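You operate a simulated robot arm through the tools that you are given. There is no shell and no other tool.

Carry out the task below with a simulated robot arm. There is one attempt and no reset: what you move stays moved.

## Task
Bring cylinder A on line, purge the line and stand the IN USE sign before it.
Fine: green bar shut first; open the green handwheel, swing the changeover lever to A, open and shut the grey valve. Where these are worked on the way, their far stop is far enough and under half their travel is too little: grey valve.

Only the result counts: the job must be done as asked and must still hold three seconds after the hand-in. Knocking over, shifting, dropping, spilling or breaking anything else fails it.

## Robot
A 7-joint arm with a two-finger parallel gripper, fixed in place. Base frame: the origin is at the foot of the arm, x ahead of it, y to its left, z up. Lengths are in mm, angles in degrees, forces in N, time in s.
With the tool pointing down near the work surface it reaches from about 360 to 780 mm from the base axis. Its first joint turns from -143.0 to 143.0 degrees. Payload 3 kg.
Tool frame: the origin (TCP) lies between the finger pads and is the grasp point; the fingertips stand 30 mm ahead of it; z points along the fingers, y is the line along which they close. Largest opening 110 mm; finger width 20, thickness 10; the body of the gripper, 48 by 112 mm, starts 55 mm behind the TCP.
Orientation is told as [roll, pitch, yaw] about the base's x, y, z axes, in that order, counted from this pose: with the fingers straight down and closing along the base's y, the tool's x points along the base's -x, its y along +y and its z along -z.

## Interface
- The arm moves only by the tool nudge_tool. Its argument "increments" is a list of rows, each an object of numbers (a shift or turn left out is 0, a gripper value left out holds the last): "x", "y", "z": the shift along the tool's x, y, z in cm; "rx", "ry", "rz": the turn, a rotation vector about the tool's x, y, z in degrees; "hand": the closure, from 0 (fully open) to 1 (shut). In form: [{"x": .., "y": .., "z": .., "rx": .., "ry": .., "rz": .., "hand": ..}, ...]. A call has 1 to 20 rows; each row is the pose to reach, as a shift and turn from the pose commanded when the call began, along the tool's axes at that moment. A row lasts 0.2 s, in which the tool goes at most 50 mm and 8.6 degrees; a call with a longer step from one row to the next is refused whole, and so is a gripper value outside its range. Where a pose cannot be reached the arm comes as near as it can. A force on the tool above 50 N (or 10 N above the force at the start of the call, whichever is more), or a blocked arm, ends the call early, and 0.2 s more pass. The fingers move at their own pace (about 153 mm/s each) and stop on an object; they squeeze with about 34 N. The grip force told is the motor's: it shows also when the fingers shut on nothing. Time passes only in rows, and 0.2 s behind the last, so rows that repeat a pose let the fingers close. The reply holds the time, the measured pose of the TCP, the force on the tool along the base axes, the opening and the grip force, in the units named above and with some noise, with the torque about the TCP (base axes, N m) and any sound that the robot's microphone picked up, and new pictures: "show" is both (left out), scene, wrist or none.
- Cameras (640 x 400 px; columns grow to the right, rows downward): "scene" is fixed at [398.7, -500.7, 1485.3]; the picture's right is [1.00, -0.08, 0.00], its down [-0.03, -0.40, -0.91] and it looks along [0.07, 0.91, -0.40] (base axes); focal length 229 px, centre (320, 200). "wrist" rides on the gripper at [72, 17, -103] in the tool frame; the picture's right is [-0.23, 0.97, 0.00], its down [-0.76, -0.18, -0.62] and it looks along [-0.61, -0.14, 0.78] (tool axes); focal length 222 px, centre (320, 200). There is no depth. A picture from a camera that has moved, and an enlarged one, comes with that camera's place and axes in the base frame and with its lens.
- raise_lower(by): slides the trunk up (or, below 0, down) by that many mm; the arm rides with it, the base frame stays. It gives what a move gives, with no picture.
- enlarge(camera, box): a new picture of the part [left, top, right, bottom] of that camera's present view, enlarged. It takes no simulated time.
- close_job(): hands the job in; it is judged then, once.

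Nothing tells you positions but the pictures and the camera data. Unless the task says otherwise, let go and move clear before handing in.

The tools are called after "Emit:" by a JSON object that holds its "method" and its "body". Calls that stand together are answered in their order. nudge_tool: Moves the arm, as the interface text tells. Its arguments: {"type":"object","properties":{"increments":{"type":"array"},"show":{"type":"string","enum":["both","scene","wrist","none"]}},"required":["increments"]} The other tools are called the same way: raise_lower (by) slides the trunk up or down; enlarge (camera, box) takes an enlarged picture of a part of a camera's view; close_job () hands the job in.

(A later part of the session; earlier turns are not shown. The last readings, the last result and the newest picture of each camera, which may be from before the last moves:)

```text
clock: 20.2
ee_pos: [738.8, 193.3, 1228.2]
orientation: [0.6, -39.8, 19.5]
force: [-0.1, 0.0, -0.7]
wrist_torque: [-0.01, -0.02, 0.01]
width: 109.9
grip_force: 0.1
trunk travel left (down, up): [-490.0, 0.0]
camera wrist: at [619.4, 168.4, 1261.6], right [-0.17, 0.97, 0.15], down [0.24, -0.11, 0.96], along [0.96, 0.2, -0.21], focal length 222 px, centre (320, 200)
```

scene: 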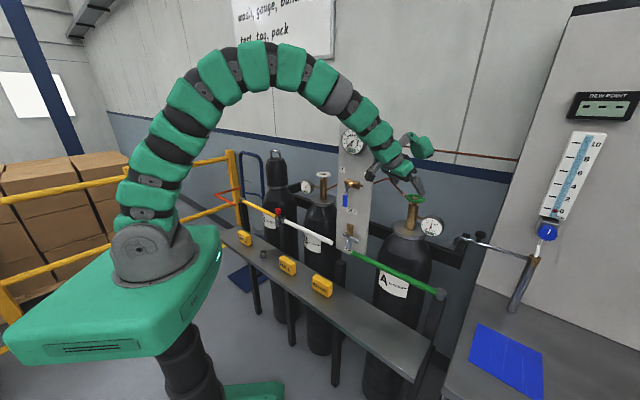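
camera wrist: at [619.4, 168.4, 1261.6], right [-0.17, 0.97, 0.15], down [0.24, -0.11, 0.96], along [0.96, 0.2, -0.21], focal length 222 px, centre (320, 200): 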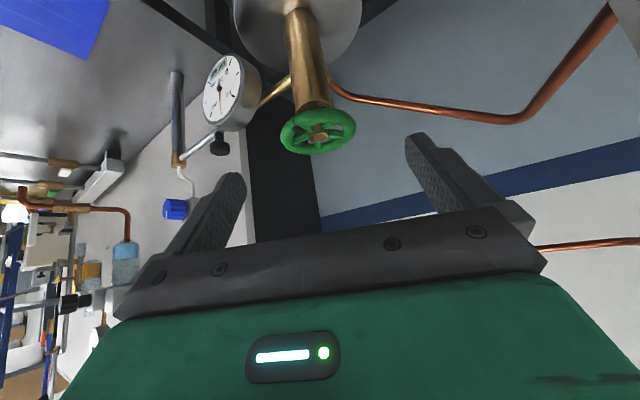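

The wheel sits centred between the open fingers, 85 mm ahead along the tool axis. I'm advancing 70 mm and closing on the rim.

Emit:
{"method": "nudge_tool", "body": {"increments": [{"z": 2.0, "hand": 0}, {"z": 4.0, "hand": 0}, {"z": 6.0, "hand": 0}, {"z": 7.0, "hand": 0}, {"z": 7.0, "hand": 1}, {"z": 7.0, "hand": 1}, {"z": 7.0, "hand": 1}]}}

Emit:
{"method": "enlarge", "body": {"camera": "wrist", "box": [220, 100, 460, 250]}}

Emit:
{"method": "enlarge", "body": {"camera": "scene", "box": [370, 160, 466, 220]}}

```text
clock: 21.8
ee_pos: [781.3, 207.4, 1174.3]
orientation: [0.6, -39.6, 19.6]
force: [1.6, -3.6, -6.4]
wrist_torque: [-0.52, -0.79, 0.01]
width: 66.5
grip_force: 44.7
trunk travel left (down, up): [-490.0, 0.0]
camera wrist: at [661.2, 182.2, 1207.7], right [-0.17, 0.97, 0.15], down [0.24, -0.11, 0.96], along [0.96, 0.2, -0.22], focal length 222 px, centre (320, 200)
```

scene: 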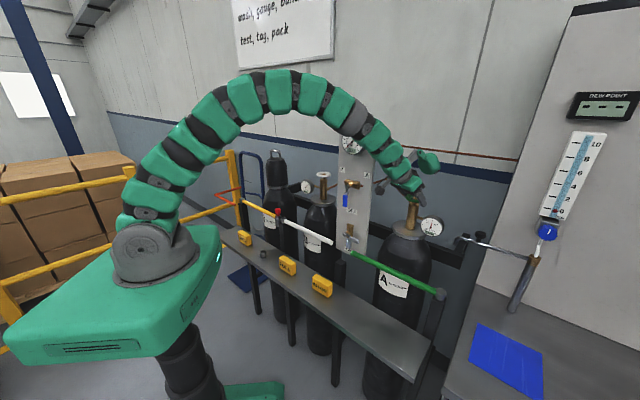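
wrist: 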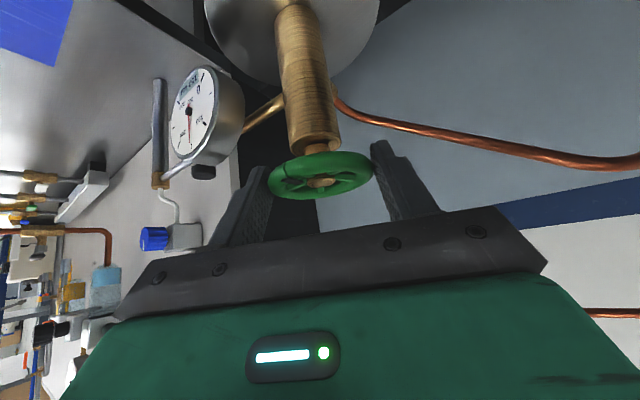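

```text
2.67 times, centred on (340, 175) of wrist
camera zoom: at [661.2, 182.2, 1207.7], right [-0.17, 0.97, 0.15], down [0.24, -0.11, 0.96], along [0.96, 0.2, -0.22], focal length 592 px, centre (267, 267)
```

zoom: 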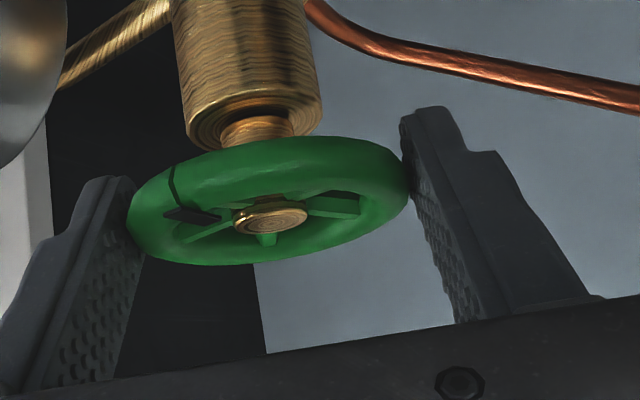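

```text
6.67 times, centred on (418, 190) of scene
camera zoom: at [398.7, -500.7, 1485.3], right [1.0, -0.08, 0.0], down [-0.03, -0.4, -0.91], along [0.07, 0.91, -0.4], focal length 1526 px, centre (-333, 267)
```

zoom: 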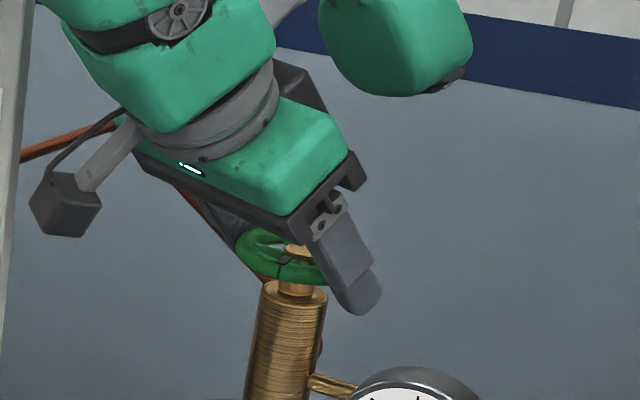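

The wheel is gripped across its rim (width 66.5 mm). I'm turning it counter-clockwise, to open, about its vertical axis.

Emit:
{"method": "nudge_tool", "body": {"increments": [{"x": -0.004, "y": -0.1, "z": 0.003, "rx": -3.83, "rz": -4.61, "hand": 1}, {"x": -0.016, "y": -0.2, "z": 0.013, "rx": -7.67, "rz": -9.23}, {"x": -0.036, "y": -0.298, "z": 0.03, "rx": -11.5, "rz": -13.84}, {"x": -0.064, "y": -0.392, "z": 0.053, "rx": -15.34, "rz": -18.46}, {"x": -0.099, "y": -0.482, "z": 0.082, "rx": -19.17, "rz": -23.07}, {"x": -0.141, "y": -0.567, "z": 0.118, "rx": -23.0, "rz": -27.68}, {"x": -0.19, "y": -0.645, "z": 0.158, "rx": -26.84, "rz": -32.3}, {"x": -0.245, "y": -0.716, "z": 0.204, "rx": -30.67, "rz": -36.91}, {"x": -0.305, "y": -0.78, "z": 0.254, "rx": -34.5, "rz": -41.5}]}}

Emit:
{"method": "enlarge", "body": {"camera": "wrist", "box": [220, 100, 460, 250]}}

Emit:
{"method": "enlarge", "body": {"camera": "scene", "box": [370, 160, 466, 220]}}

```text
clock: 23.8
ee_pos: [787.8, 200.6, 1174.8]
orientation: [0.3, -40.3, 73.8]
force: [14.8, -17.9, -2.0]
wrist_torque: [0.08, 0.08, -0.21]
width: 66.4
grip_force: 45.2
trunk travel left (down, up): [-490.0, 0.0]
camera wrist: at [738.9, 88.6, 1206.7], right [-0.89, 0.44, 0.15], down [0.22, 0.12, 0.97], along [0.4, 0.89, -0.21], focal length 222 px, centre (320, 200)
```

scene: 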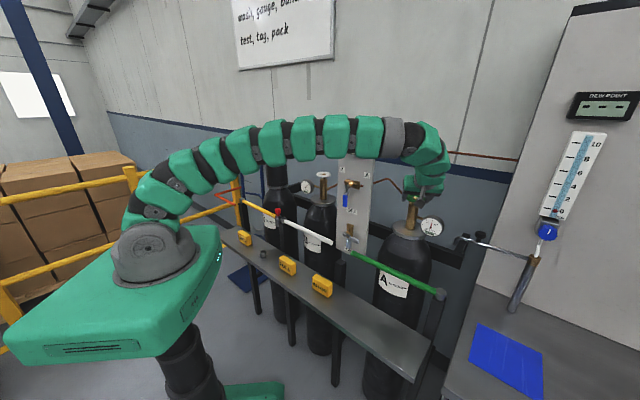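
wrist: 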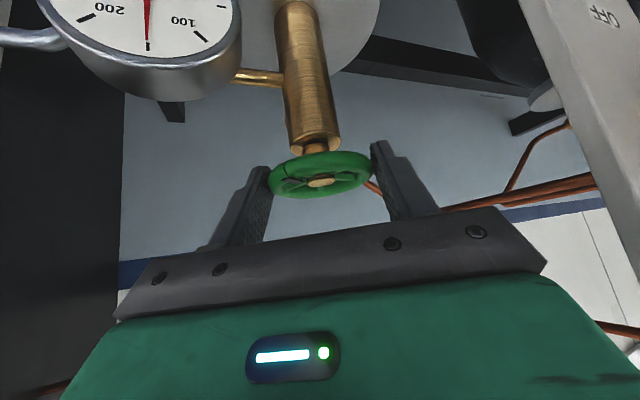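

```text
2.67 times, centred on (340, 175) of wrist
camera zoom: at [738.9, 88.6, 1206.7], right [-0.89, 0.44, 0.15], down [0.22, 0.12, 0.97], along [0.4, 0.89, -0.21], focal length 592 px, centre (267, 267)
```

zoom: 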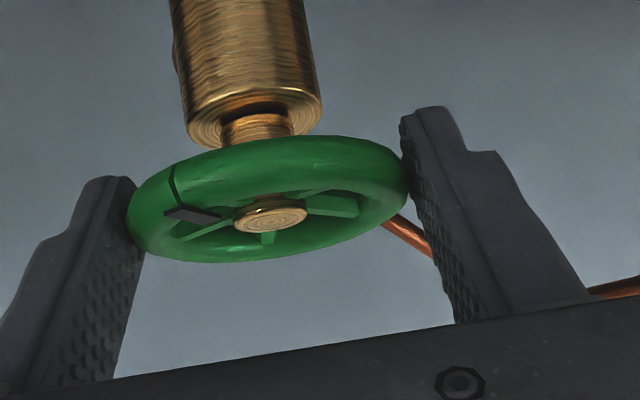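

```text
6.67 times, centred on (418, 190) of scene
camera zoom: at [398.7, -500.7, 1485.3], right [1.0, -0.08, 0.0], down [-0.03, -0.4, -0.91], along [0.07, 0.91, -0.4], focal length 1526 px, centre (-333, 267)
```

zoom: 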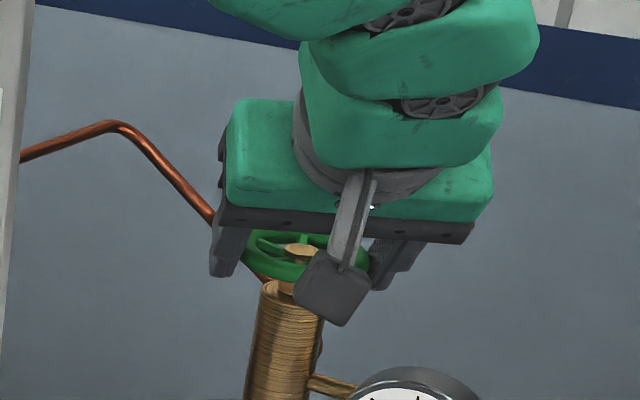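

The wheel turned with the hand by about 54°, and its mark kept its place relative to the fingers. No stop yet, so I'm releasing, swinging back around the wheel's axis and gripping again.

Emit:
{"method": "nudge_tool", "body": {"increments": [{"hand": 0}, {"hand": 0}, {"x": -0.009, "y": 0.167, "z": 0.007, "rx": 5.11, "rz": 6.15}, {"x": -0.036, "y": 0.331, "z": 0.03, "rx": 10.22, "rz": 12.3}, {"x": -0.08, "y": 0.488, "z": 0.066, "rx": 15.34, "rz": 18.46}, {"x": -0.14, "y": 0.636, "z": 0.116, "rx": 20.45, "rz": 24.6}, {"x": -0.216, "y": 0.771, "z": 0.18, "rx": 25.56, "rz": 30.76}, {"x": -0.305, "y": 0.892, "z": 0.254, "rx": 30.67, "rz": 36.9}, {"x": -0.394, "y": 0.983, "z": 0.327, "rx": 35.1, "rz": 42.3}, {"x": -0.394, "y": 0.983, "z": 0.327, "rx": 35.1, "rz": 42.3, "hand": 1}, {"x": -0.394, "y": 0.983, "z": 0.327, "rx": 35.1, "rz": 42.3, "hand": 1}, {"x": -0.394, "y": 0.983, "z": 0.327, "rx": 35.1, "rz": 42.3, "hand": 1}]}}

Emit:
{"method": "enlarge", "body": {"camera": "wrist", "box": [220, 100, 460, 250]}}

```text
clock: 26.4
ee_pos: [778.4, 208.1, 1175.3]
orientation: [0.7, -39.7, 18.4]
force: [5.8, -25.0, -0.3]
wrist_torque: [-0.99, -0.54, -0.35]
width: 65.7
grip_force: 45.1
trunk travel left (down, up): [-490.0, 0.0]
camera wrist: at [658.8, 184.0, 1208.2], right [-0.15, 0.98, 0.15], down [0.24, -0.12, 0.96], along [0.96, 0.18, -0.22], focal length 222 px, centre (320, 200)
```

scene: 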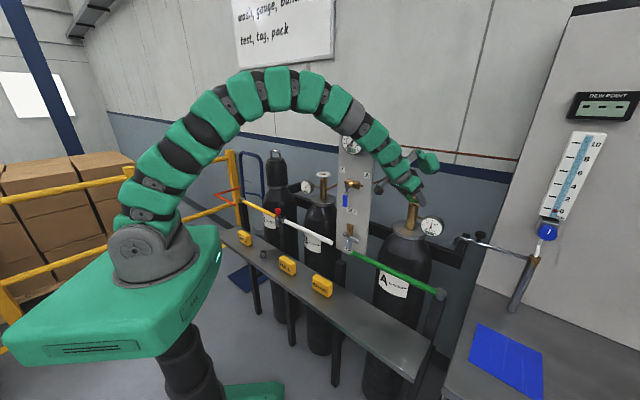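
wrist: 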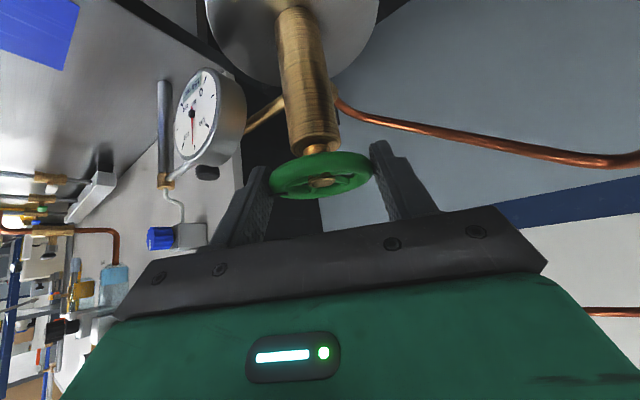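

```text
2.67 times, centred on (340, 175) of wrist
camera zoom: at [658.8, 184.0, 1208.2], right [-0.15, 0.98, 0.15], down [0.24, -0.12, 0.96], along [0.96, 0.18, -0.22], focal length 592 px, centre (267, 267)
```

zoom: 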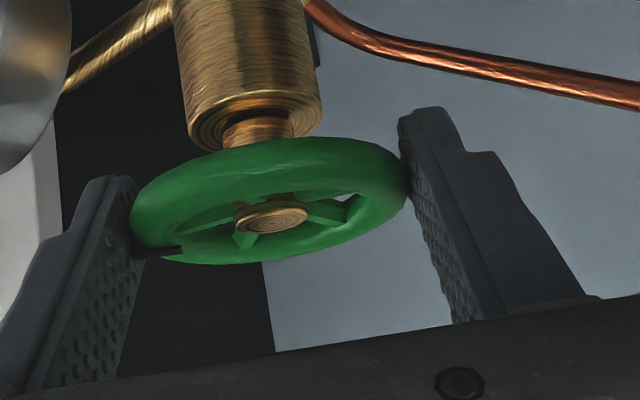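

Gripped again with the mark now near the left finger. I'm turning a second stroke counter-clockwise, with a small lateral correction to relieve the side force.

Emit:
{"method": "nudge_tool", "body": {"increments": [{"x": -0.007, "y": -0.226, "z": 0.006, "rx": -4.47, "rz": -5.38, "hand": 1}, {"x": -0.027, "y": -0.45, "z": 0.023, "rx": -8.95, "rz": -10.77}, {"x": -0.061, "y": -0.59, "z": 0.051, "rx": -13.4, "rz": -16.15}, {"x": -0.108, "y": -0.723, "z": 0.089, "rx": -17.9, "rz": -21.5}, {"x": -0.167, "y": -0.848, "z": 0.139, "rx": -22.4, "rz": -26.9}, {"x": -0.237, "y": -0.963, "z": 0.197, "rx": -26.8, "rz": -32.3}, {"x": -0.318, "y": -1.066, "z": 0.264, "rx": -31.3, "rz": -37.7}, {"x": -0.407, "y": -1.155, "z": 0.338, "rx": -35.8, "rz": -43.1}]}}

Emit:
{"method": "enlarge", "body": {"camera": "wrist", "box": [220, 100, 460, 250]}}

```text
clock: 28.2
ee_pos: [788.3, 199.2, 1174.6]
orientation: [0.2, -40.2, 74.8]
force: [18.3, -21.4, 7.4]
wrist_torque: [-0.38, -1.1, -0.27]
width: 64.9
grip_force: 44.9
trunk travel left (down, up): [-490.0, 0.0]
camera wrist: at [741.2, 86.2, 1206.9], right [-0.9, 0.42, 0.15], down [0.22, 0.13, 0.97], along [0.39, 0.9, -0.21], focal length 222 px, centre (320, 200)
```

scene: 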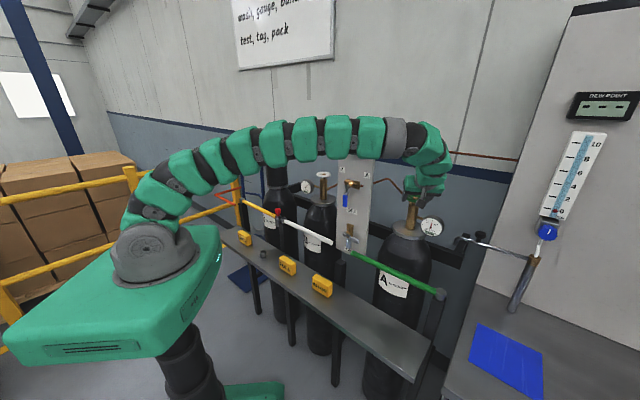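
wrist: 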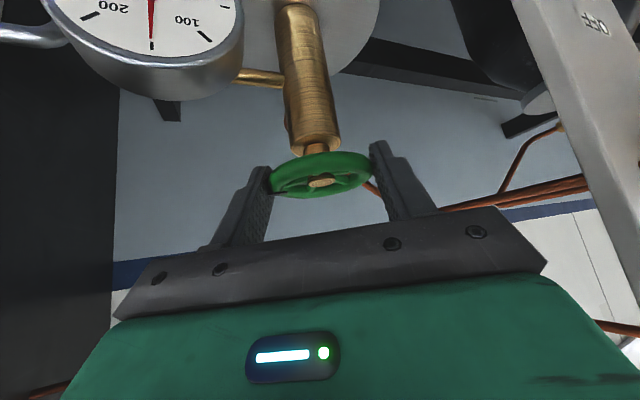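

```text
2.67 times, centred on (340, 175) of wrist
camera zoom: at [741.2, 86.2, 1206.9], right [-0.9, 0.42, 0.15], down [0.22, 0.13, 0.97], along [0.39, 0.9, -0.21], focal length 592 px, centre (267, 267)
```

zoom: 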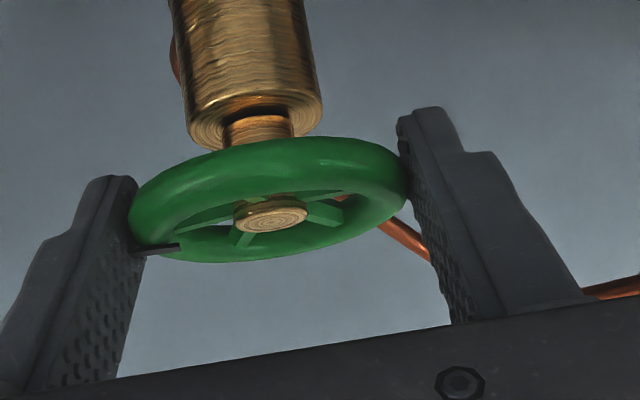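

That stroke also turned the wheel, for about 110° in total, and still no stop. I've refined the wheel axis to (793.4, 211.5) from the forces and am doing a full release, return, grip and turn cycle.

Emit:
{"method": "nudge_tool", "body": {"increments": [{"hand": 0}, {"x": -0.015, "y": -0.17, "z": 0.013, "hand": 0}, {"x": -0.025, "y": 0.011, "z": 0.021, "rx": 5.11, "rz": 6.15}, {"x": -0.054, "y": 0.188, "z": 0.045, "rx": 10.22, "rz": 12.3}, {"x": -0.102, "y": 0.359, "z": 0.084, "rx": 15.34, "rz": 18.46}, {"x": -0.168, "y": 0.519, "z": 0.139, "rx": 20.45, "rz": 24.6}, {"x": -0.249, "y": 0.666, "z": 0.207, "rx": 25.56, "rz": 30.76}, {"x": -0.346, "y": 0.796, "z": 0.288, "rx": 30.67, "rz": 36.9}, {"x": -0.456, "y": 0.908, "z": 0.379, "rx": 35.8, "rz": 43.1}, {"x": -0.456, "y": 0.908, "z": 0.379, "rx": 35.8, "rz": 43.1, "hand": 1}, {"x": -0.456, "y": 0.908, "z": 0.379, "rx": 35.8, "rz": 43.1, "hand": 1}, {"x": -0.456, "y": 0.908, "z": 0.379, "rx": 35.8, "rz": 43.1, "hand": 1}, {"x": -0.346, "y": 0.796, "z": 0.288, "rx": 30.67, "rz": 36.9}, {"x": -0.249, "y": 0.666, "z": 0.207, "rx": 25.56, "rz": 30.76}, {"x": -0.168, "y": 0.519, "z": 0.139, "rx": 20.45, "rz": 24.6}, {"x": -0.102, "y": 0.359, "z": 0.084, "rx": 15.34, "rz": 18.46}, {"x": -0.054, "y": 0.188, "z": 0.045, "rx": 10.22, "rz": 12.3}, {"x": -0.025, "y": 0.011, "z": 0.021, "rx": 5.11, "rz": 6.15}, {"x": -0.015, "y": -0.17, "z": 0.013}]}}

Emit:
{"method": "enlarge", "body": {"camera": "wrist", "box": [220, 100, 460, 250]}}

```text
clock: 32.2
ee_pos: [788.3, 200.9, 1175.1]
orientation: [0.4, -40.2, 74.9]
force: [4.1, 0.7, 1.9]
wrist_torque: [0.79, -0.62, -0.78]
width: 66.3
grip_force: 45.0
trunk travel left (down, up): [-490.0, 0.0]
camera wrist: at [741.9, 88.0, 1207.3], right [-0.9, 0.42, 0.15], down [0.22, 0.13, 0.97], along [0.38, 0.9, -0.21], focal length 222 px, centre (320, 200)
```

scene: 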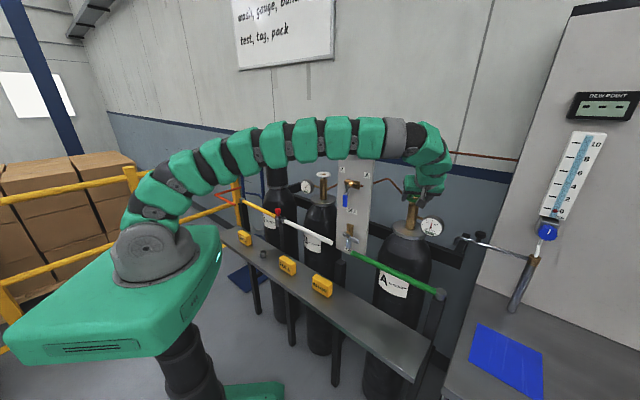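
wrist: 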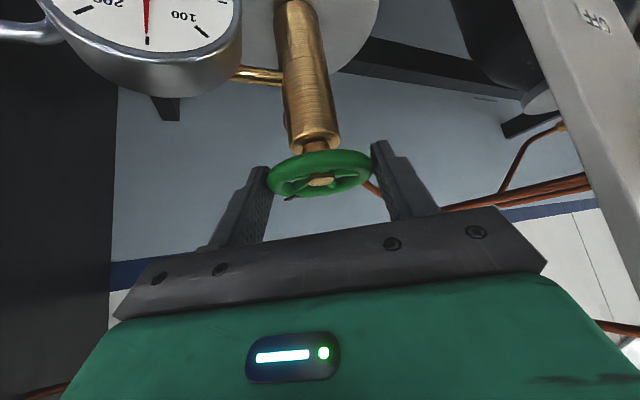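

```text
2.67 times, centred on (340, 175) of wrist
camera zoom: at [741.9, 88.0, 1207.3], right [-0.9, 0.42, 0.15], down [0.22, 0.13, 0.97], along [0.38, 0.9, -0.21], focal length 592 px, centre (267, 267)
```

zoom: 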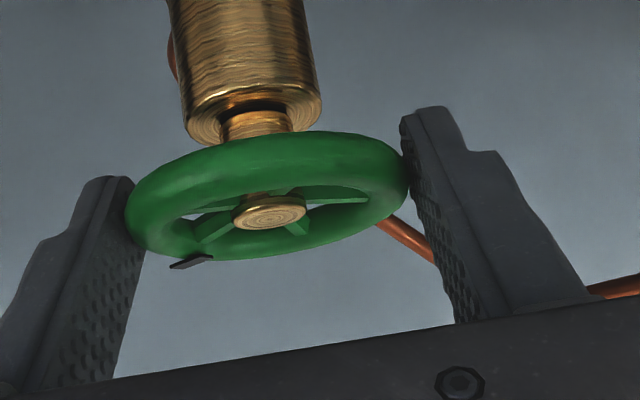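

The mark's angle suggests the wheel turned only about 35° of the last 56° and then slipped, possibly at its open stop (about 145° total). I'm regripping and testing with another short turn.

Emit:
{"method": "nudge_tool", "body": {"increments": [{"hand": 0}, {"x": 0, "y": 0, "z": 0, "hand": 0}, {"x": -0.01, "y": 0.181, "z": 0.008, "rx": 5.11, "rz": 6.15}, {"x": -0.039, "y": 0.358, "z": 0.032, "rx": 10.22, "rz": 12.3}, {"x": -0.087, "y": 0.529, "z": 0.071, "rx": 15.34, "rz": 18.46}, {"x": -0.153, "y": 0.689, "z": 0.126, "rx": 20.45, "rz": 24.6}, {"x": -0.234, "y": 0.836, "z": 0.194, "rx": 25.56, "rz": 30.76}, {"x": -0.331, "y": 0.966, "z": 0.275, "rx": 30.67, "rz": 36.9}, {"x": -0.441, "y": 1.078, "z": 0.366, "rx": 35.8, "rz": 43.1}, {"x": -0.441, "y": 1.078, "z": 0.366, "rx": 35.8, "rz": 43.1, "hand": 1}, {"x": -0.441, "y": 1.078, "z": 0.366, "rx": 35.8, "rz": 43.1, "hand": 1}, {"x": -0.441, "y": 1.078, "z": 0.366, "rx": 35.8, "rz": 43.1, "hand": 1}]}}

Emit:
{"method": "enlarge", "body": {"camera": "wrist", "box": [220, 100, 460, 250]}}

```text
clock: 34.8
ee_pos: [780.7, 207.8, 1176.0]
orientation: [0.7, -39.8, 18.5]
force: [4.5, -13.2, 0.1]
wrist_torque: [-0.85, -1.02, -0.13]
width: 66.5
grip_force: 44.6
trunk travel left (down, up): [-490.0, 0.0]
camera wrist: at [660.4, 184.5, 1208.0], right [-0.15, 0.98, 0.15], down [0.24, -0.12, 0.96], along [0.96, 0.18, -0.22], focal length 222 px, centre (320, 200)
```

scene: 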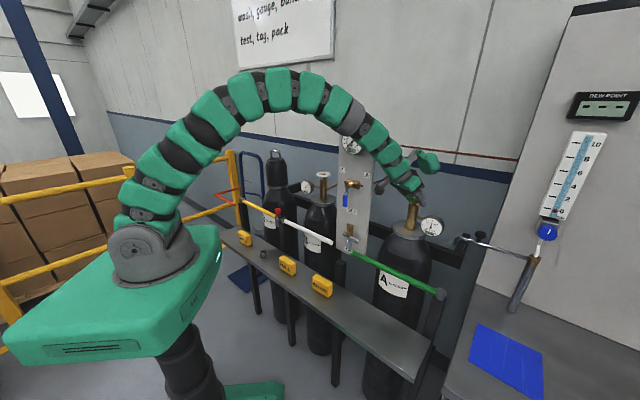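
wrist: 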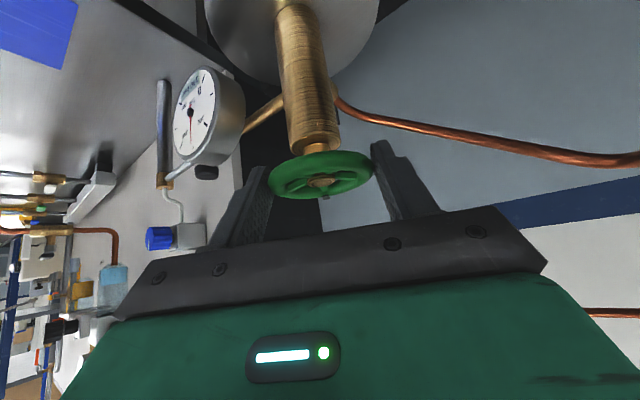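

```text
2.67 times, centred on (340, 175) of wrist
camera zoom: at [660.4, 184.5, 1208.0], right [-0.15, 0.98, 0.15], down [0.24, -0.12, 0.96], along [0.96, 0.18, -0.22], focal length 592 px, centre (267, 267)
```

zoom: 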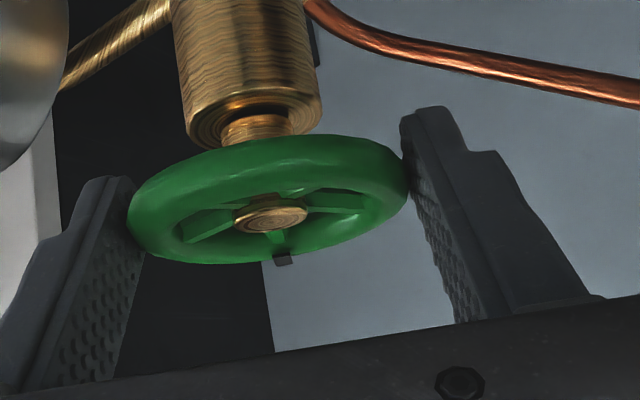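

The mark now sits at about 15° in base angle. I'm turning another 32° to see whether it still moves.

Emit:
{"method": "nudge_tool", "body": {"increments": [{"x": -0.01, "y": -0.23, "z": 0.008, "rx": -5.11, "rz": -6.15, "hand": 1}, {"x": -0.039, "y": -0.458, "z": 0.032, "rx": -10.22, "rz": -12.3}, {"x": -0.086, "y": -0.629, "z": 0.072, "rx": -15.34, "rz": -18.46}, {"x": -0.152, "y": -0.789, "z": 0.126, "rx": -20.45, "rz": -24.6}]}}

Emit:
{"method": "enlarge", "body": {"camera": "wrist", "box": [220, 100, 460, 250]}}

```text
clock: 35.8
ee_pos: [784.5, 201.8, 1174.4]
orientation: [0.5, -40.0, 50.6]
force: [2.2, -2.5, 0.9]
wrist_torque: [-0.01, -0.14, -1.25]
width: 66.4
grip_force: 44.7
trunk travel left (down, up): [-490.0, 0.0]
camera wrist: at [695.1, 118.6, 1207.3], right [-0.65, 0.75, 0.15], down [0.26, 0.03, 0.97], along [0.72, 0.66, -0.21], focal length 222 px, centre (320, 200)
```

scene: 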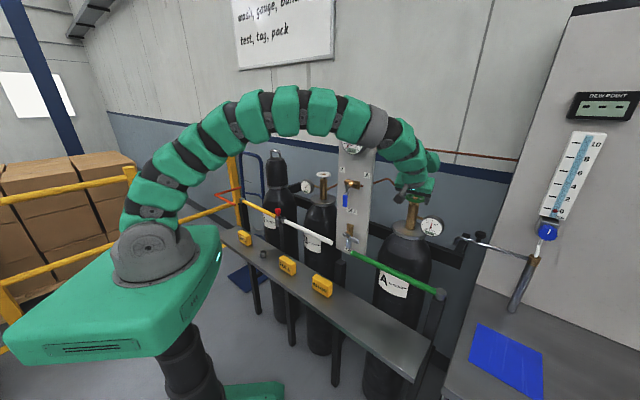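
wrist: 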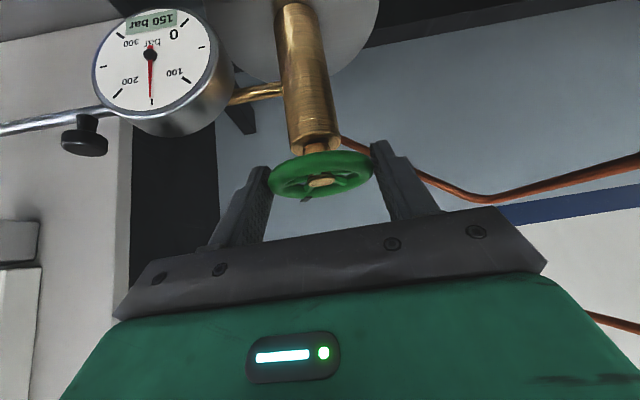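

```text
2.67 times, centred on (340, 175) of wrist
camera zoom: at [695.1, 118.6, 1207.3], right [-0.65, 0.75, 0.15], down [0.26, 0.03, 0.97], along [0.72, 0.66, -0.21], focal length 592 px, centre (267, 267)
```

zoom: 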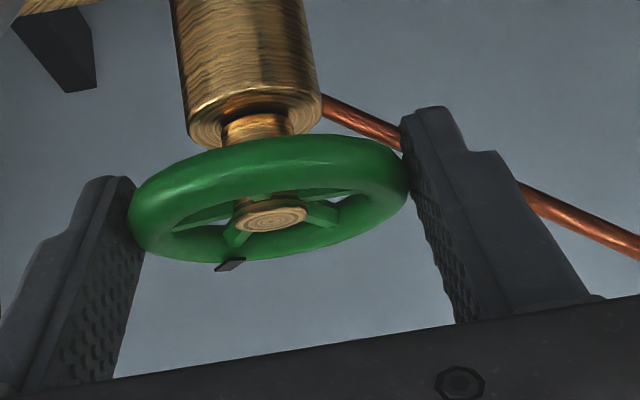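

The mark stayed at about 15° while the torque rose to 1.25 N·m, so the handwheel is at its open stop after roughly 148°. I'm releasing and backing off along the tool axis.

Emit:
{"method": "nudge_tool", "body": {"increments": [{"hand": 0}, {"hand": 0}, {"z": -2.5}, {"z": -5.0}, {"z": -8.0}, {"z": -11.0}]}}

Emit:
{"method": "enlarge", "body": {"camera": "scene", "box": [320, 110, 480, 210]}}

Emit:
{"method": "enlarge", "body": {"camera": "wrist", "box": [220, 80, 460, 230]}}

```text
clock: 37.2
ee_pos: [740.0, 148.7, 1259.6]
orientation: [0.6, -39.9, 50.6]
force: [-0.4, 0.5, -0.5]
wrist_torque: [0.01, -0.01, 0.01]
width: 110.1
grip_force: 0.2
trunk travel left (down, up): [-490.0, 0.0]
camera wrist: at [651.4, 64.1, 1293.0], right [-0.65, 0.75, 0.15], down [0.26, 0.03, 0.97], along [0.72, 0.66, -0.21], focal length 222 px, centre (320, 200)
```

scene: 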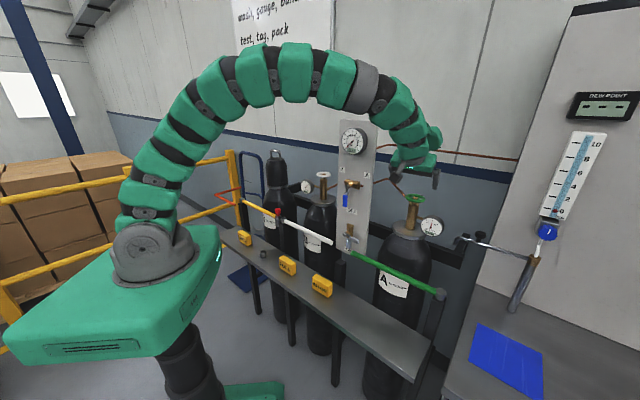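
wrist: 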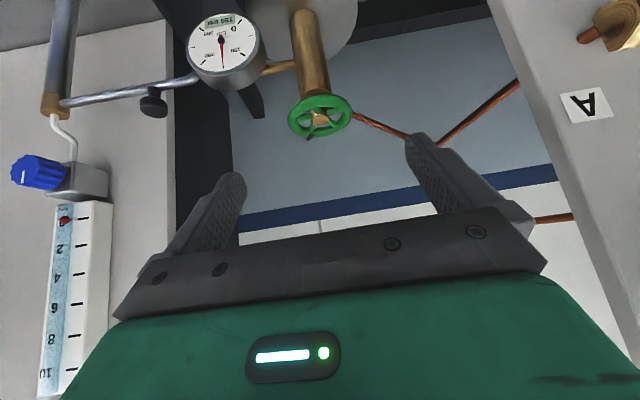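

```text
4.00 times, centred on (400, 160) of scene
camera zoom: at [398.7, -500.7, 1485.3], right [1.0, -0.08, 0.0], down [-0.03, -0.4, -0.91], along [0.07, 0.91, -0.4], focal length 916 px, centre (0, 360)
```

zoom: 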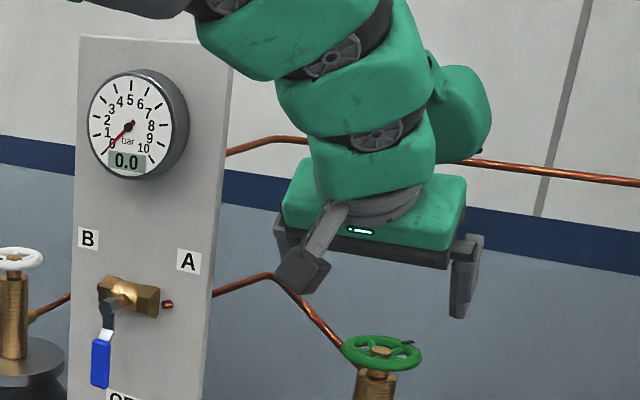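

```text
2.67 times, centred on (340, 155) of wrist
camera zoom: at [651.4, 64.1, 1293.0], right [-0.65, 0.75, 0.15], down [0.26, 0.03, 0.97], along [0.72, 0.66, -0.21], focal length 592 px, centre (267, 320)
```

zoom: 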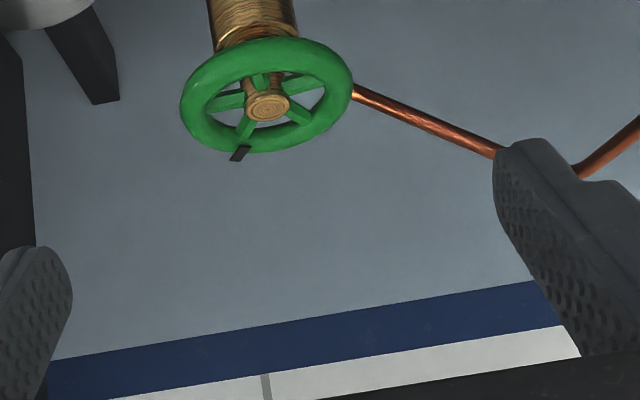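

The scene view confirms the wheel mark has moved round to the far right. Next is the changeover lever, so I'm moving away from the wheel to a near-horizontal pose in front of the panel to view the lever closely.

Emit:
{"method": "nudge_tool", "body": {"increments": [{"x": 2.83, "y": 0.37, "z": -2.06, "rx": 0.62, "ry": -5.0, "rz": 0.36, "hand": 0}, {"x": 5.67, "y": 0.73, "z": -4.11, "rx": 1.24, "ry": -10.0, "rz": 0.72}, {"x": 8.5, "y": 1.1, "z": -6.17, "rx": 1.86, "ry": -15.0, "rz": 1.08}, {"x": 11.33, "y": 1.46, "z": -8.22, "rx": 2.48, "ry": -20.0, "rz": 1.44}, {"x": 12.0, "y": 4.81, "z": -6.18, "rx": 3.1, "ry": -25.0, "rz": 1.8}, {"x": 12.67, "y": 8.15, "z": -4.13, "rx": 3.7, "ry": -30.0, "rz": 2.15}, {"x": 13.35, "y": 11.5, "z": -2.09, "rx": 4.33, "ry": -35.0, "rz": 2.5}, {"x": 14.02, "y": 14.84, "z": -0.04, "rx": 4.95, "ry": -40.06, "rz": 2.87}, {"x": 14.69, "y": 18.19, "z": 2.0, "rx": 4.95, "ry": -40.06, "rz": 2.87}]}}

Emit:
{"method": "enlarge", "body": {"camera": "scene", "box": [300, 120, 428, 200]}}

```text
clock: 39.2
ee_pos: [614.5, 107.6, 1190.3]
orientation: [7.6, -79.6, 39.8]
force: [-0.3, 0.3, 0.0]
wrist_torque: [0.0, 0.0, 0.01]
width: 110.0
grip_force: 0.1
out of reach, approached as far as the arm can: row 7, 8, 9
trunk travel left (down, up): [-490.0, 0.0]
camera wrist: at [523.9, 35.0, 1138.3], right [-0.68, 0.69, 0.25], down [-0.18, -0.48, 0.86], along [0.71, 0.54, 0.45], focal length 222 px, centre (320, 200)
```

scene: 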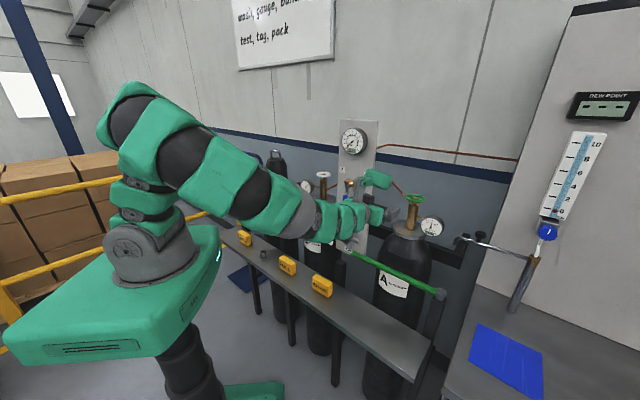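
wrist: 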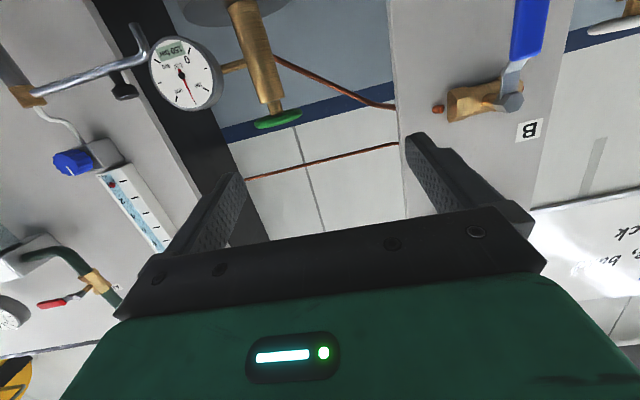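

```text
5.00 times, centred on (364, 160) of scene
camera zoom: at [398.7, -500.7, 1485.3], right [1.0, -0.08, 0.0], down [-0.03, -0.4, -0.91], along [0.07, 0.91, -0.4], focal length 1145 px, centre (100, 400)
```

zoom: 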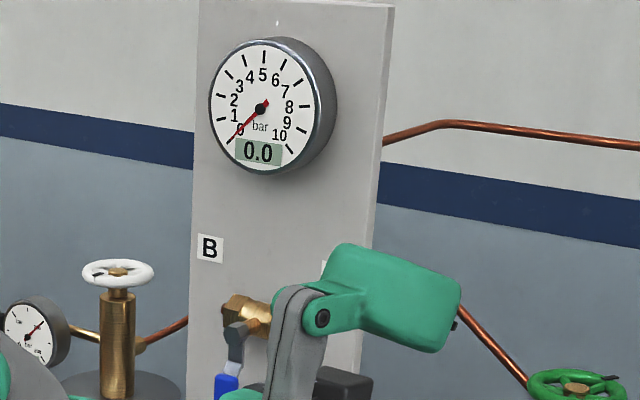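

The arm can't fold that far with the trunk at the top. I'll back away to a safe spot in front, then lower the trunk so the arm can point level at the panel.

Emit:
{"method": "nudge_tool", "body": {"increments": [{"x": -1.84, "y": 0.21, "z": -2.61, "rx": 0.37, "ry": 2.81, "rz": -0.07, "hand": 1}, {"x": -3.69, "y": 0.43, "z": -5.22, "rx": 0.75, "ry": 5.62, "rz": -0.15}, {"x": -5.53, "y": 0.64, "z": -7.83, "rx": 1.12, "ry": 8.43, "rz": -0.22}, {"x": -7.37, "y": 0.85, "z": -10.45, "rx": 1.5, "ry": 11.23, "rz": -0.29}, {"x": -9.21, "y": 1.06, "z": -13.06, "rx": 1.87, "ry": 14.04, "rz": -0.36}, {"x": -11.06, "y": 1.28, "z": -15.67, "rx": 2.25, "ry": 16.85, "rz": -0.44}, {"x": -12.9, "y": 1.49, "z": -18.28, "rx": 2.62, "ry": 19.66, "rz": -0.51}]}}

```text
clock: 40.8
ee_pos: [491.1, 5.4, 1349.2]
orientation: [-1.6, -60.2, 44.7]
force: [-0.2, 0.8, -1.0]
wrist_torque: [0.01, 0.02, 0.01]
width: 0.1
grip_force: 34.0
out of reach, approached as far as the arm can: row 1
trunk travel left (down, up): [-490.0, 0.0]
camera wrist: at [387.7, -68.5, 1338.1], right [-0.59, 0.79, 0.18], down [-0.01, -0.23, 0.97], along [0.81, 0.57, 0.14], focal length 222 px, centre (320, 200)
```

scene: 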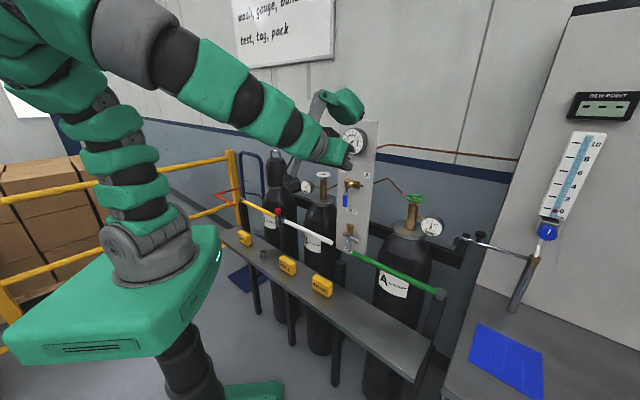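
wrist: 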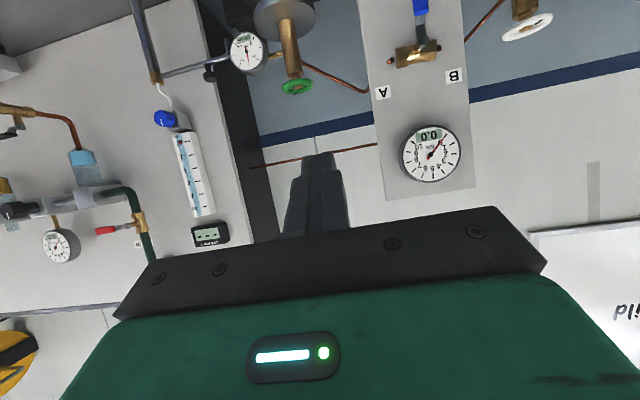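

The safe pose was reached. I'm lowering the trunk 350 mm, which brings the hand to about z = 1000 in free space.

Emit:
{"method": "raise_lower", "body": {"by": -350}}

Emit:
{"method": "nudge_tool", "body": {"increments": [{"z": 0, "hand": 1}]}}

```text
clock: 44.2
ee_pos: [492.0, 4.7, 999.9]
orientation: [-1.9, -60.3, 44.7]
force: [0.4, -0.2, 0.7]
wrist_torque: [0.01, 0.0, -0.02]
width: 0.0
grip_force: 34.0
trunk travel left (down, up): [-140.0, 350.0]
```

```text
clock: 44.6
ee_pos: [491.3, 5.5, 1001.0]
orientation: [-1.9, -60.3, 44.6]
force: [0.2, -0.3, -0.1]
wrist_torque: [-0.02, -0.01, 0.01]
width: 0.1
grip_force: 33.6
trunk travel left (down, up): [-140.0, 350.0]
camera wrist: at [388.3, -68.5, 988.1], right [-0.58, 0.79, 0.18], down [-0.01, -0.23, 0.97], along [0.81, 0.57, 0.14], focal length 222 px, centre (320, 200)
```

scene: 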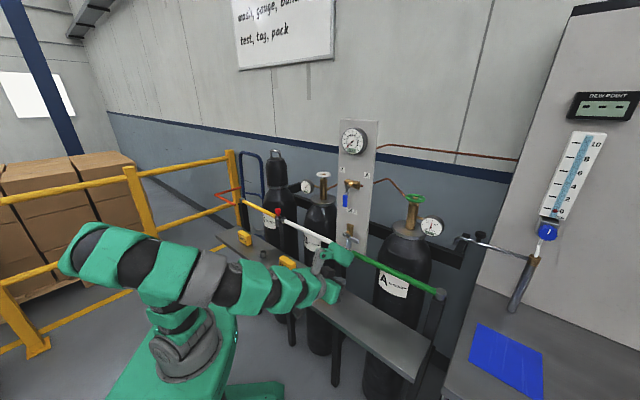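
wrist: 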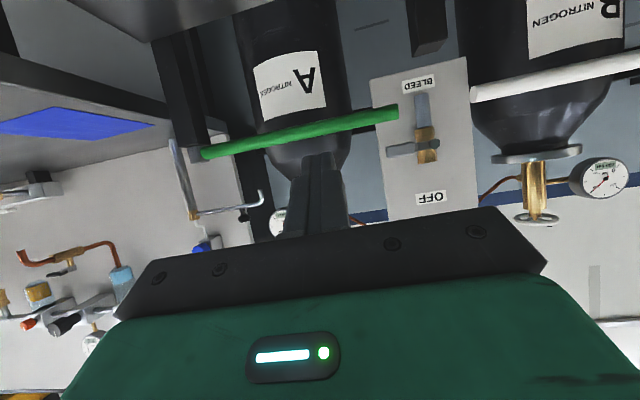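

The trunk is lowered and the panel is in good view. I'm moving up to a level pose in front of the panel, just right of the lever, to measure it.

Emit:
{"method": "nudge_tool", "body": {"increments": [{"x": -3.47, "y": 1.67, "z": 1.02, "rx": -0.3, "ry": -3.3, "hand": 1}, {"x": -6.94, "y": 3.33, "z": 2.04, "rx": -0.6, "ry": -6.6}, {"x": -10.4, "y": 5.0, "z": 3.07, "rx": -0.95, "ry": -9.85}, {"x": -13.9, "y": 6.66, "z": 4.09, "rx": -1.3, "ry": -13.1}, {"x": -17.36, "y": 8.33, "z": 5.1, "rx": -1.6, "ry": -16.4}, {"x": -20.83, "y": 9.99, "z": 6.13, "rx": -1.9, "ry": -19.7}]}}

Emit:
{"method": "enlarge", "body": {"camera": "scene", "box": [312, 160, 408, 220]}}

```text
clock: 46.0
ee_pos: [535.0, 188.2, 1152.3]
orientation: [-1.5, -80.1, 46.3]
force: [0.7, -0.5, -1.1]
wrist_torque: [0.01, -0.02, 0.02]
width: 0.1
grip_force: 33.8
trunk travel left (down, up): [-140.0, 350.0]
camera wrist: at [442.6, 119.9, 1098.6], right [-0.66, 0.72, 0.22], down [-0.22, -0.46, 0.86], along [0.72, 0.52, 0.46], focal length 222 px, centre (320, 200)
```

scene: 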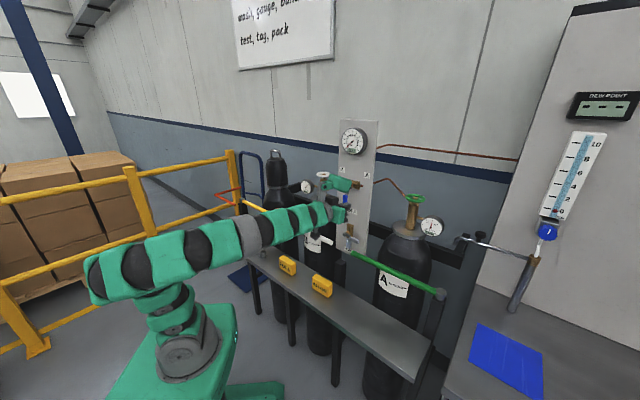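
wrist: 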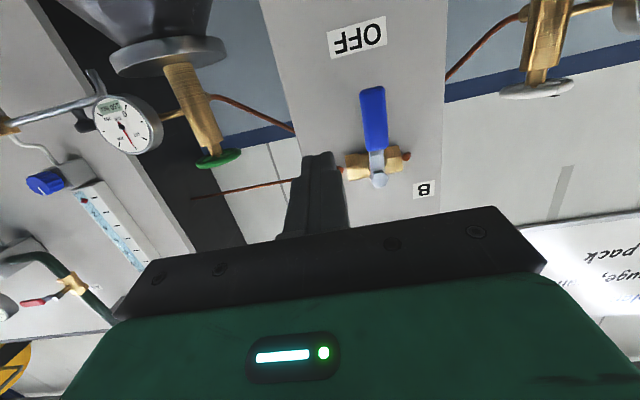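

```text
6.67 times, centred on (360, 190) of scene
camera zoom: at [398.7, -500.7, 1485.3], right [1.0, -0.08, 0.0], down [-0.03, -0.4, -0.91], along [0.07, 0.91, -0.4], focal length 1526 px, centre (53, 267)
```

zoom: 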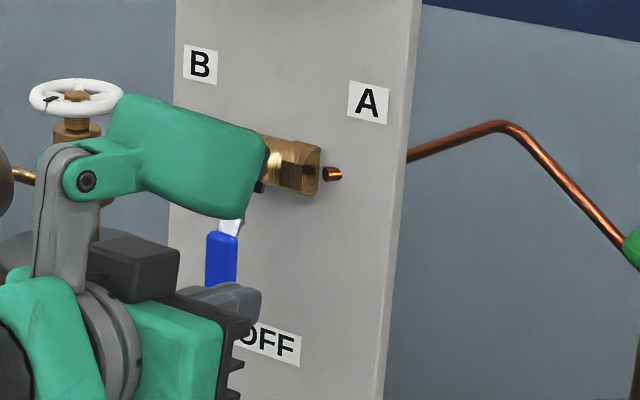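

The lever pivot is at about (560, 276, 1194) and the blue handle hangs 57 mm below it, standing out about 10 mm in front of the nut. I'm moving the closed fingers to the left of the handle and then in beside it.

Emit:
{"method": "nudge_tool", "body": {"increments": [{"x": 0.33, "y": 2.72, "z": 0.06, "hand": 1}, {"x": 0.65, "y": 5.44, "z": 0.11}, {"x": 0.98, "y": 8.16, "z": 0.17}, {"x": 0.7, "y": 8.16, "z": 1.8}, {"x": 0.4, "y": 8.16, "z": 3.4}, {"x": 0.12, "y": 8.16, "z": 5.06}]}}

Emit:
{"method": "enlarge", "body": {"camera": "wrist", "box": [240, 80, 480, 230]}}

Emit:
{"method": "enlarge", "body": {"camera": "scene", "box": [312, 160, 408, 220]}}

```text
clock: 47.4
ee_pos: [514.6, 279.2, 1137.8]
orientation: [-1.5, -80.0, 46.3]
force: [-0.6, 0.2, 0.8]
wrist_torque: [0.02, 0.04, 0.01]
width: 0.0
grip_force: 33.3
trunk travel left (down, up): [-140.0, 350.0]
camera wrist: at [421.3, 211.0, 1084.6], right [-0.66, 0.72, 0.22], down [-0.22, -0.46, 0.86], along [0.72, 0.52, 0.46], focal length 222 px, centre (320, 200)
```

scene: 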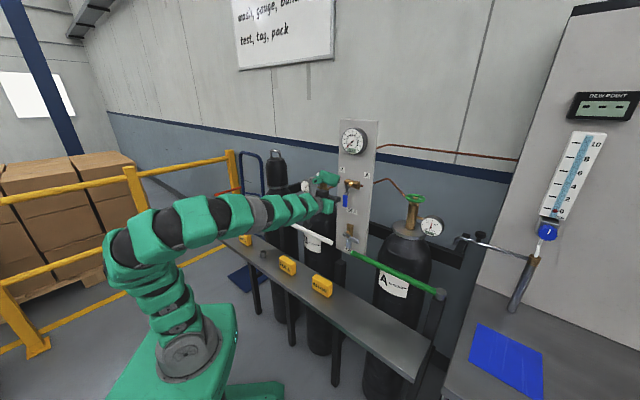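
wrist: 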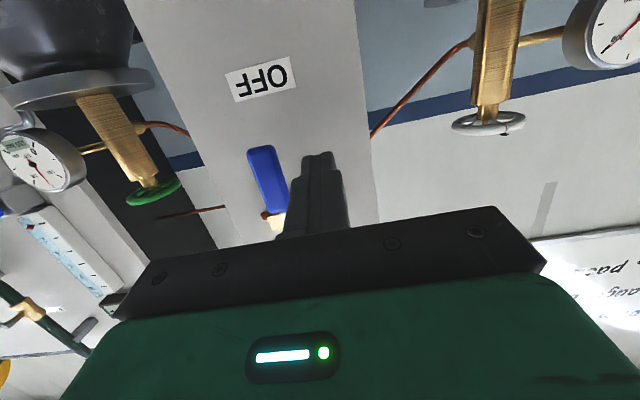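

```text
2.67 times, centred on (360, 155) of wrist
camera zoom: at [421.3, 211.0, 1084.6], right [-0.66, 0.72, 0.22], down [-0.22, -0.46, 0.86], along [0.72, 0.52, 0.46], focal length 592 px, centre (213, 320)
```

zoom: 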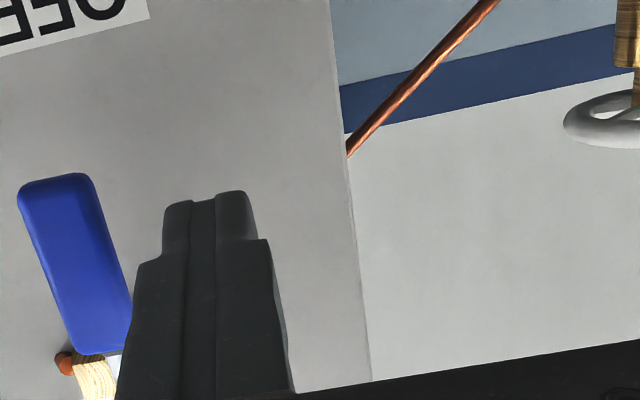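

```text
6.67 times, centred on (360, 190) of scene
camera zoom: at [398.7, -500.7, 1485.3], right [1.0, -0.08, 0.0], down [-0.03, -0.4, -0.91], along [0.07, 0.91, -0.4], focal length 1526 px, centre (53, 267)
```

zoom: 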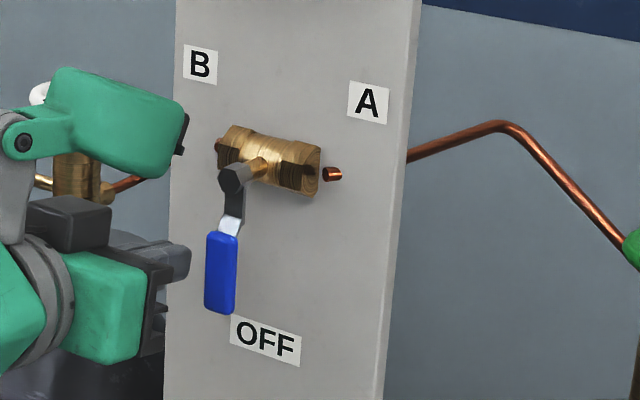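

The fingers are beside the handle at mid-height on its left. I'm pushing the lever along its arc to the right, pausing at about 60°.

Emit:
{"method": "nudge_tool", "body": {"increments": [{"x": 0.02, "y": -0.8, "hand": 1}, {"x": 0.045, "y": -1.55}, {"x": 0.2, "y": -2.3, "z": 0.03}, {"x": 0.35, "y": -3.02, "z": 0.055}, {"x": 0.36, "y": -3.78, "z": 0.055}, {"x": 0.31, "y": -4.54, "z": 0.05}, {"x": 0.11, "y": -5.32, "z": 0.02}, {"x": -0.15, "y": -6.09, "z": -0.03}, {"x": -0.58, "y": -6.83, "z": -0.1}, {"x": -1.08, "y": -7.52, "z": -0.19}]}}

Emit:
{"method": "enlarge", "body": {"camera": "wrist", "box": [240, 80, 480, 230]}}

Emit:
{"method": "enlarge", "body": {"camera": "scene", "box": [312, 160, 408, 220]}}

```text
clock: 49.6
ee_pos: [561.1, 232.3, 1146.1]
orientation: [-1.0, -79.2, 46.6]
force: [-20.4, -3.3, -16.0]
wrist_torque: [-0.1, 0.2, 0.08]
width: 0.1
grip_force: 33.8
trunk travel left (down, up): [-140.0, 350.0]
stopped in row 10: the force on the tool passed its limit at 57 N (the readings are from after the stop); the commanded pose is now the measured one
camera wrist: at [468.7, 161.6, 1093.0], right [-0.67, 0.71, 0.22], down [-0.2, -0.46, 0.87], along [0.72, 0.53, 0.45], focal length 222 px, centre (320, 200)
```

scene: 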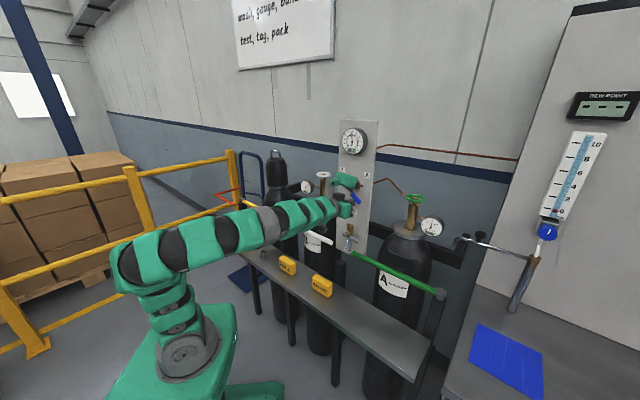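
wrist: 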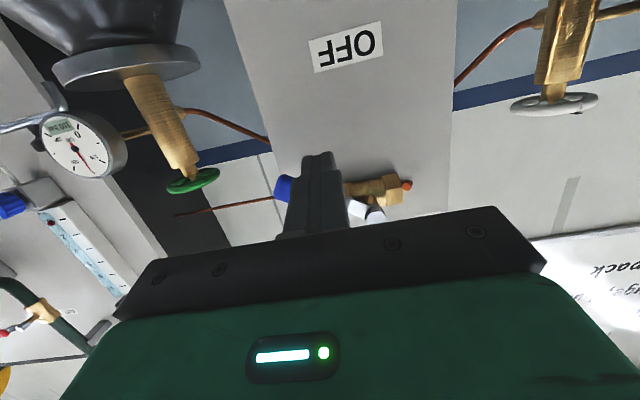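

```text
2.67 times, centred on (360, 155) of wrist
camera zoom: at [468.7, 161.6, 1093.0], right [-0.67, 0.71, 0.22], down [-0.2, -0.46, 0.87], along [0.72, 0.53, 0.45], focal length 592 px, centre (213, 320)
```

zoom: 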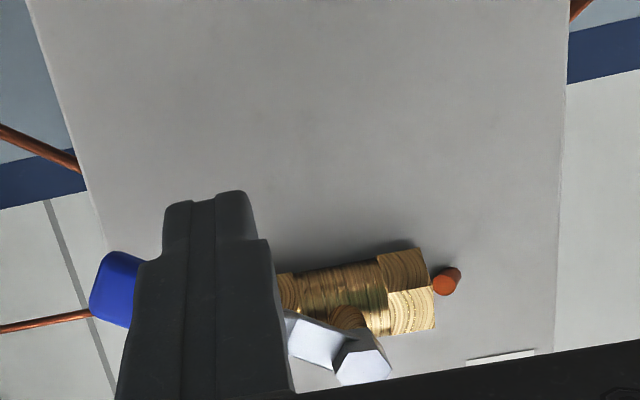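

```text
6.67 times, centred on (360, 190) of scene
camera zoom: at [398.7, -500.7, 1485.3], right [1.0, -0.08, 0.0], down [-0.03, -0.4, -0.91], along [0.07, 0.91, -0.4], focal length 1526 px, centre (53, 267)
```

zoom: 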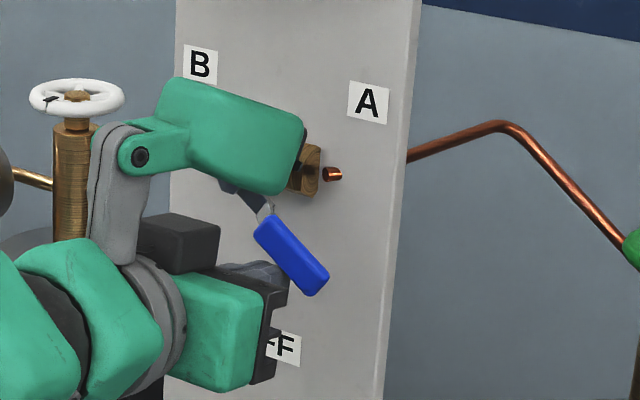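

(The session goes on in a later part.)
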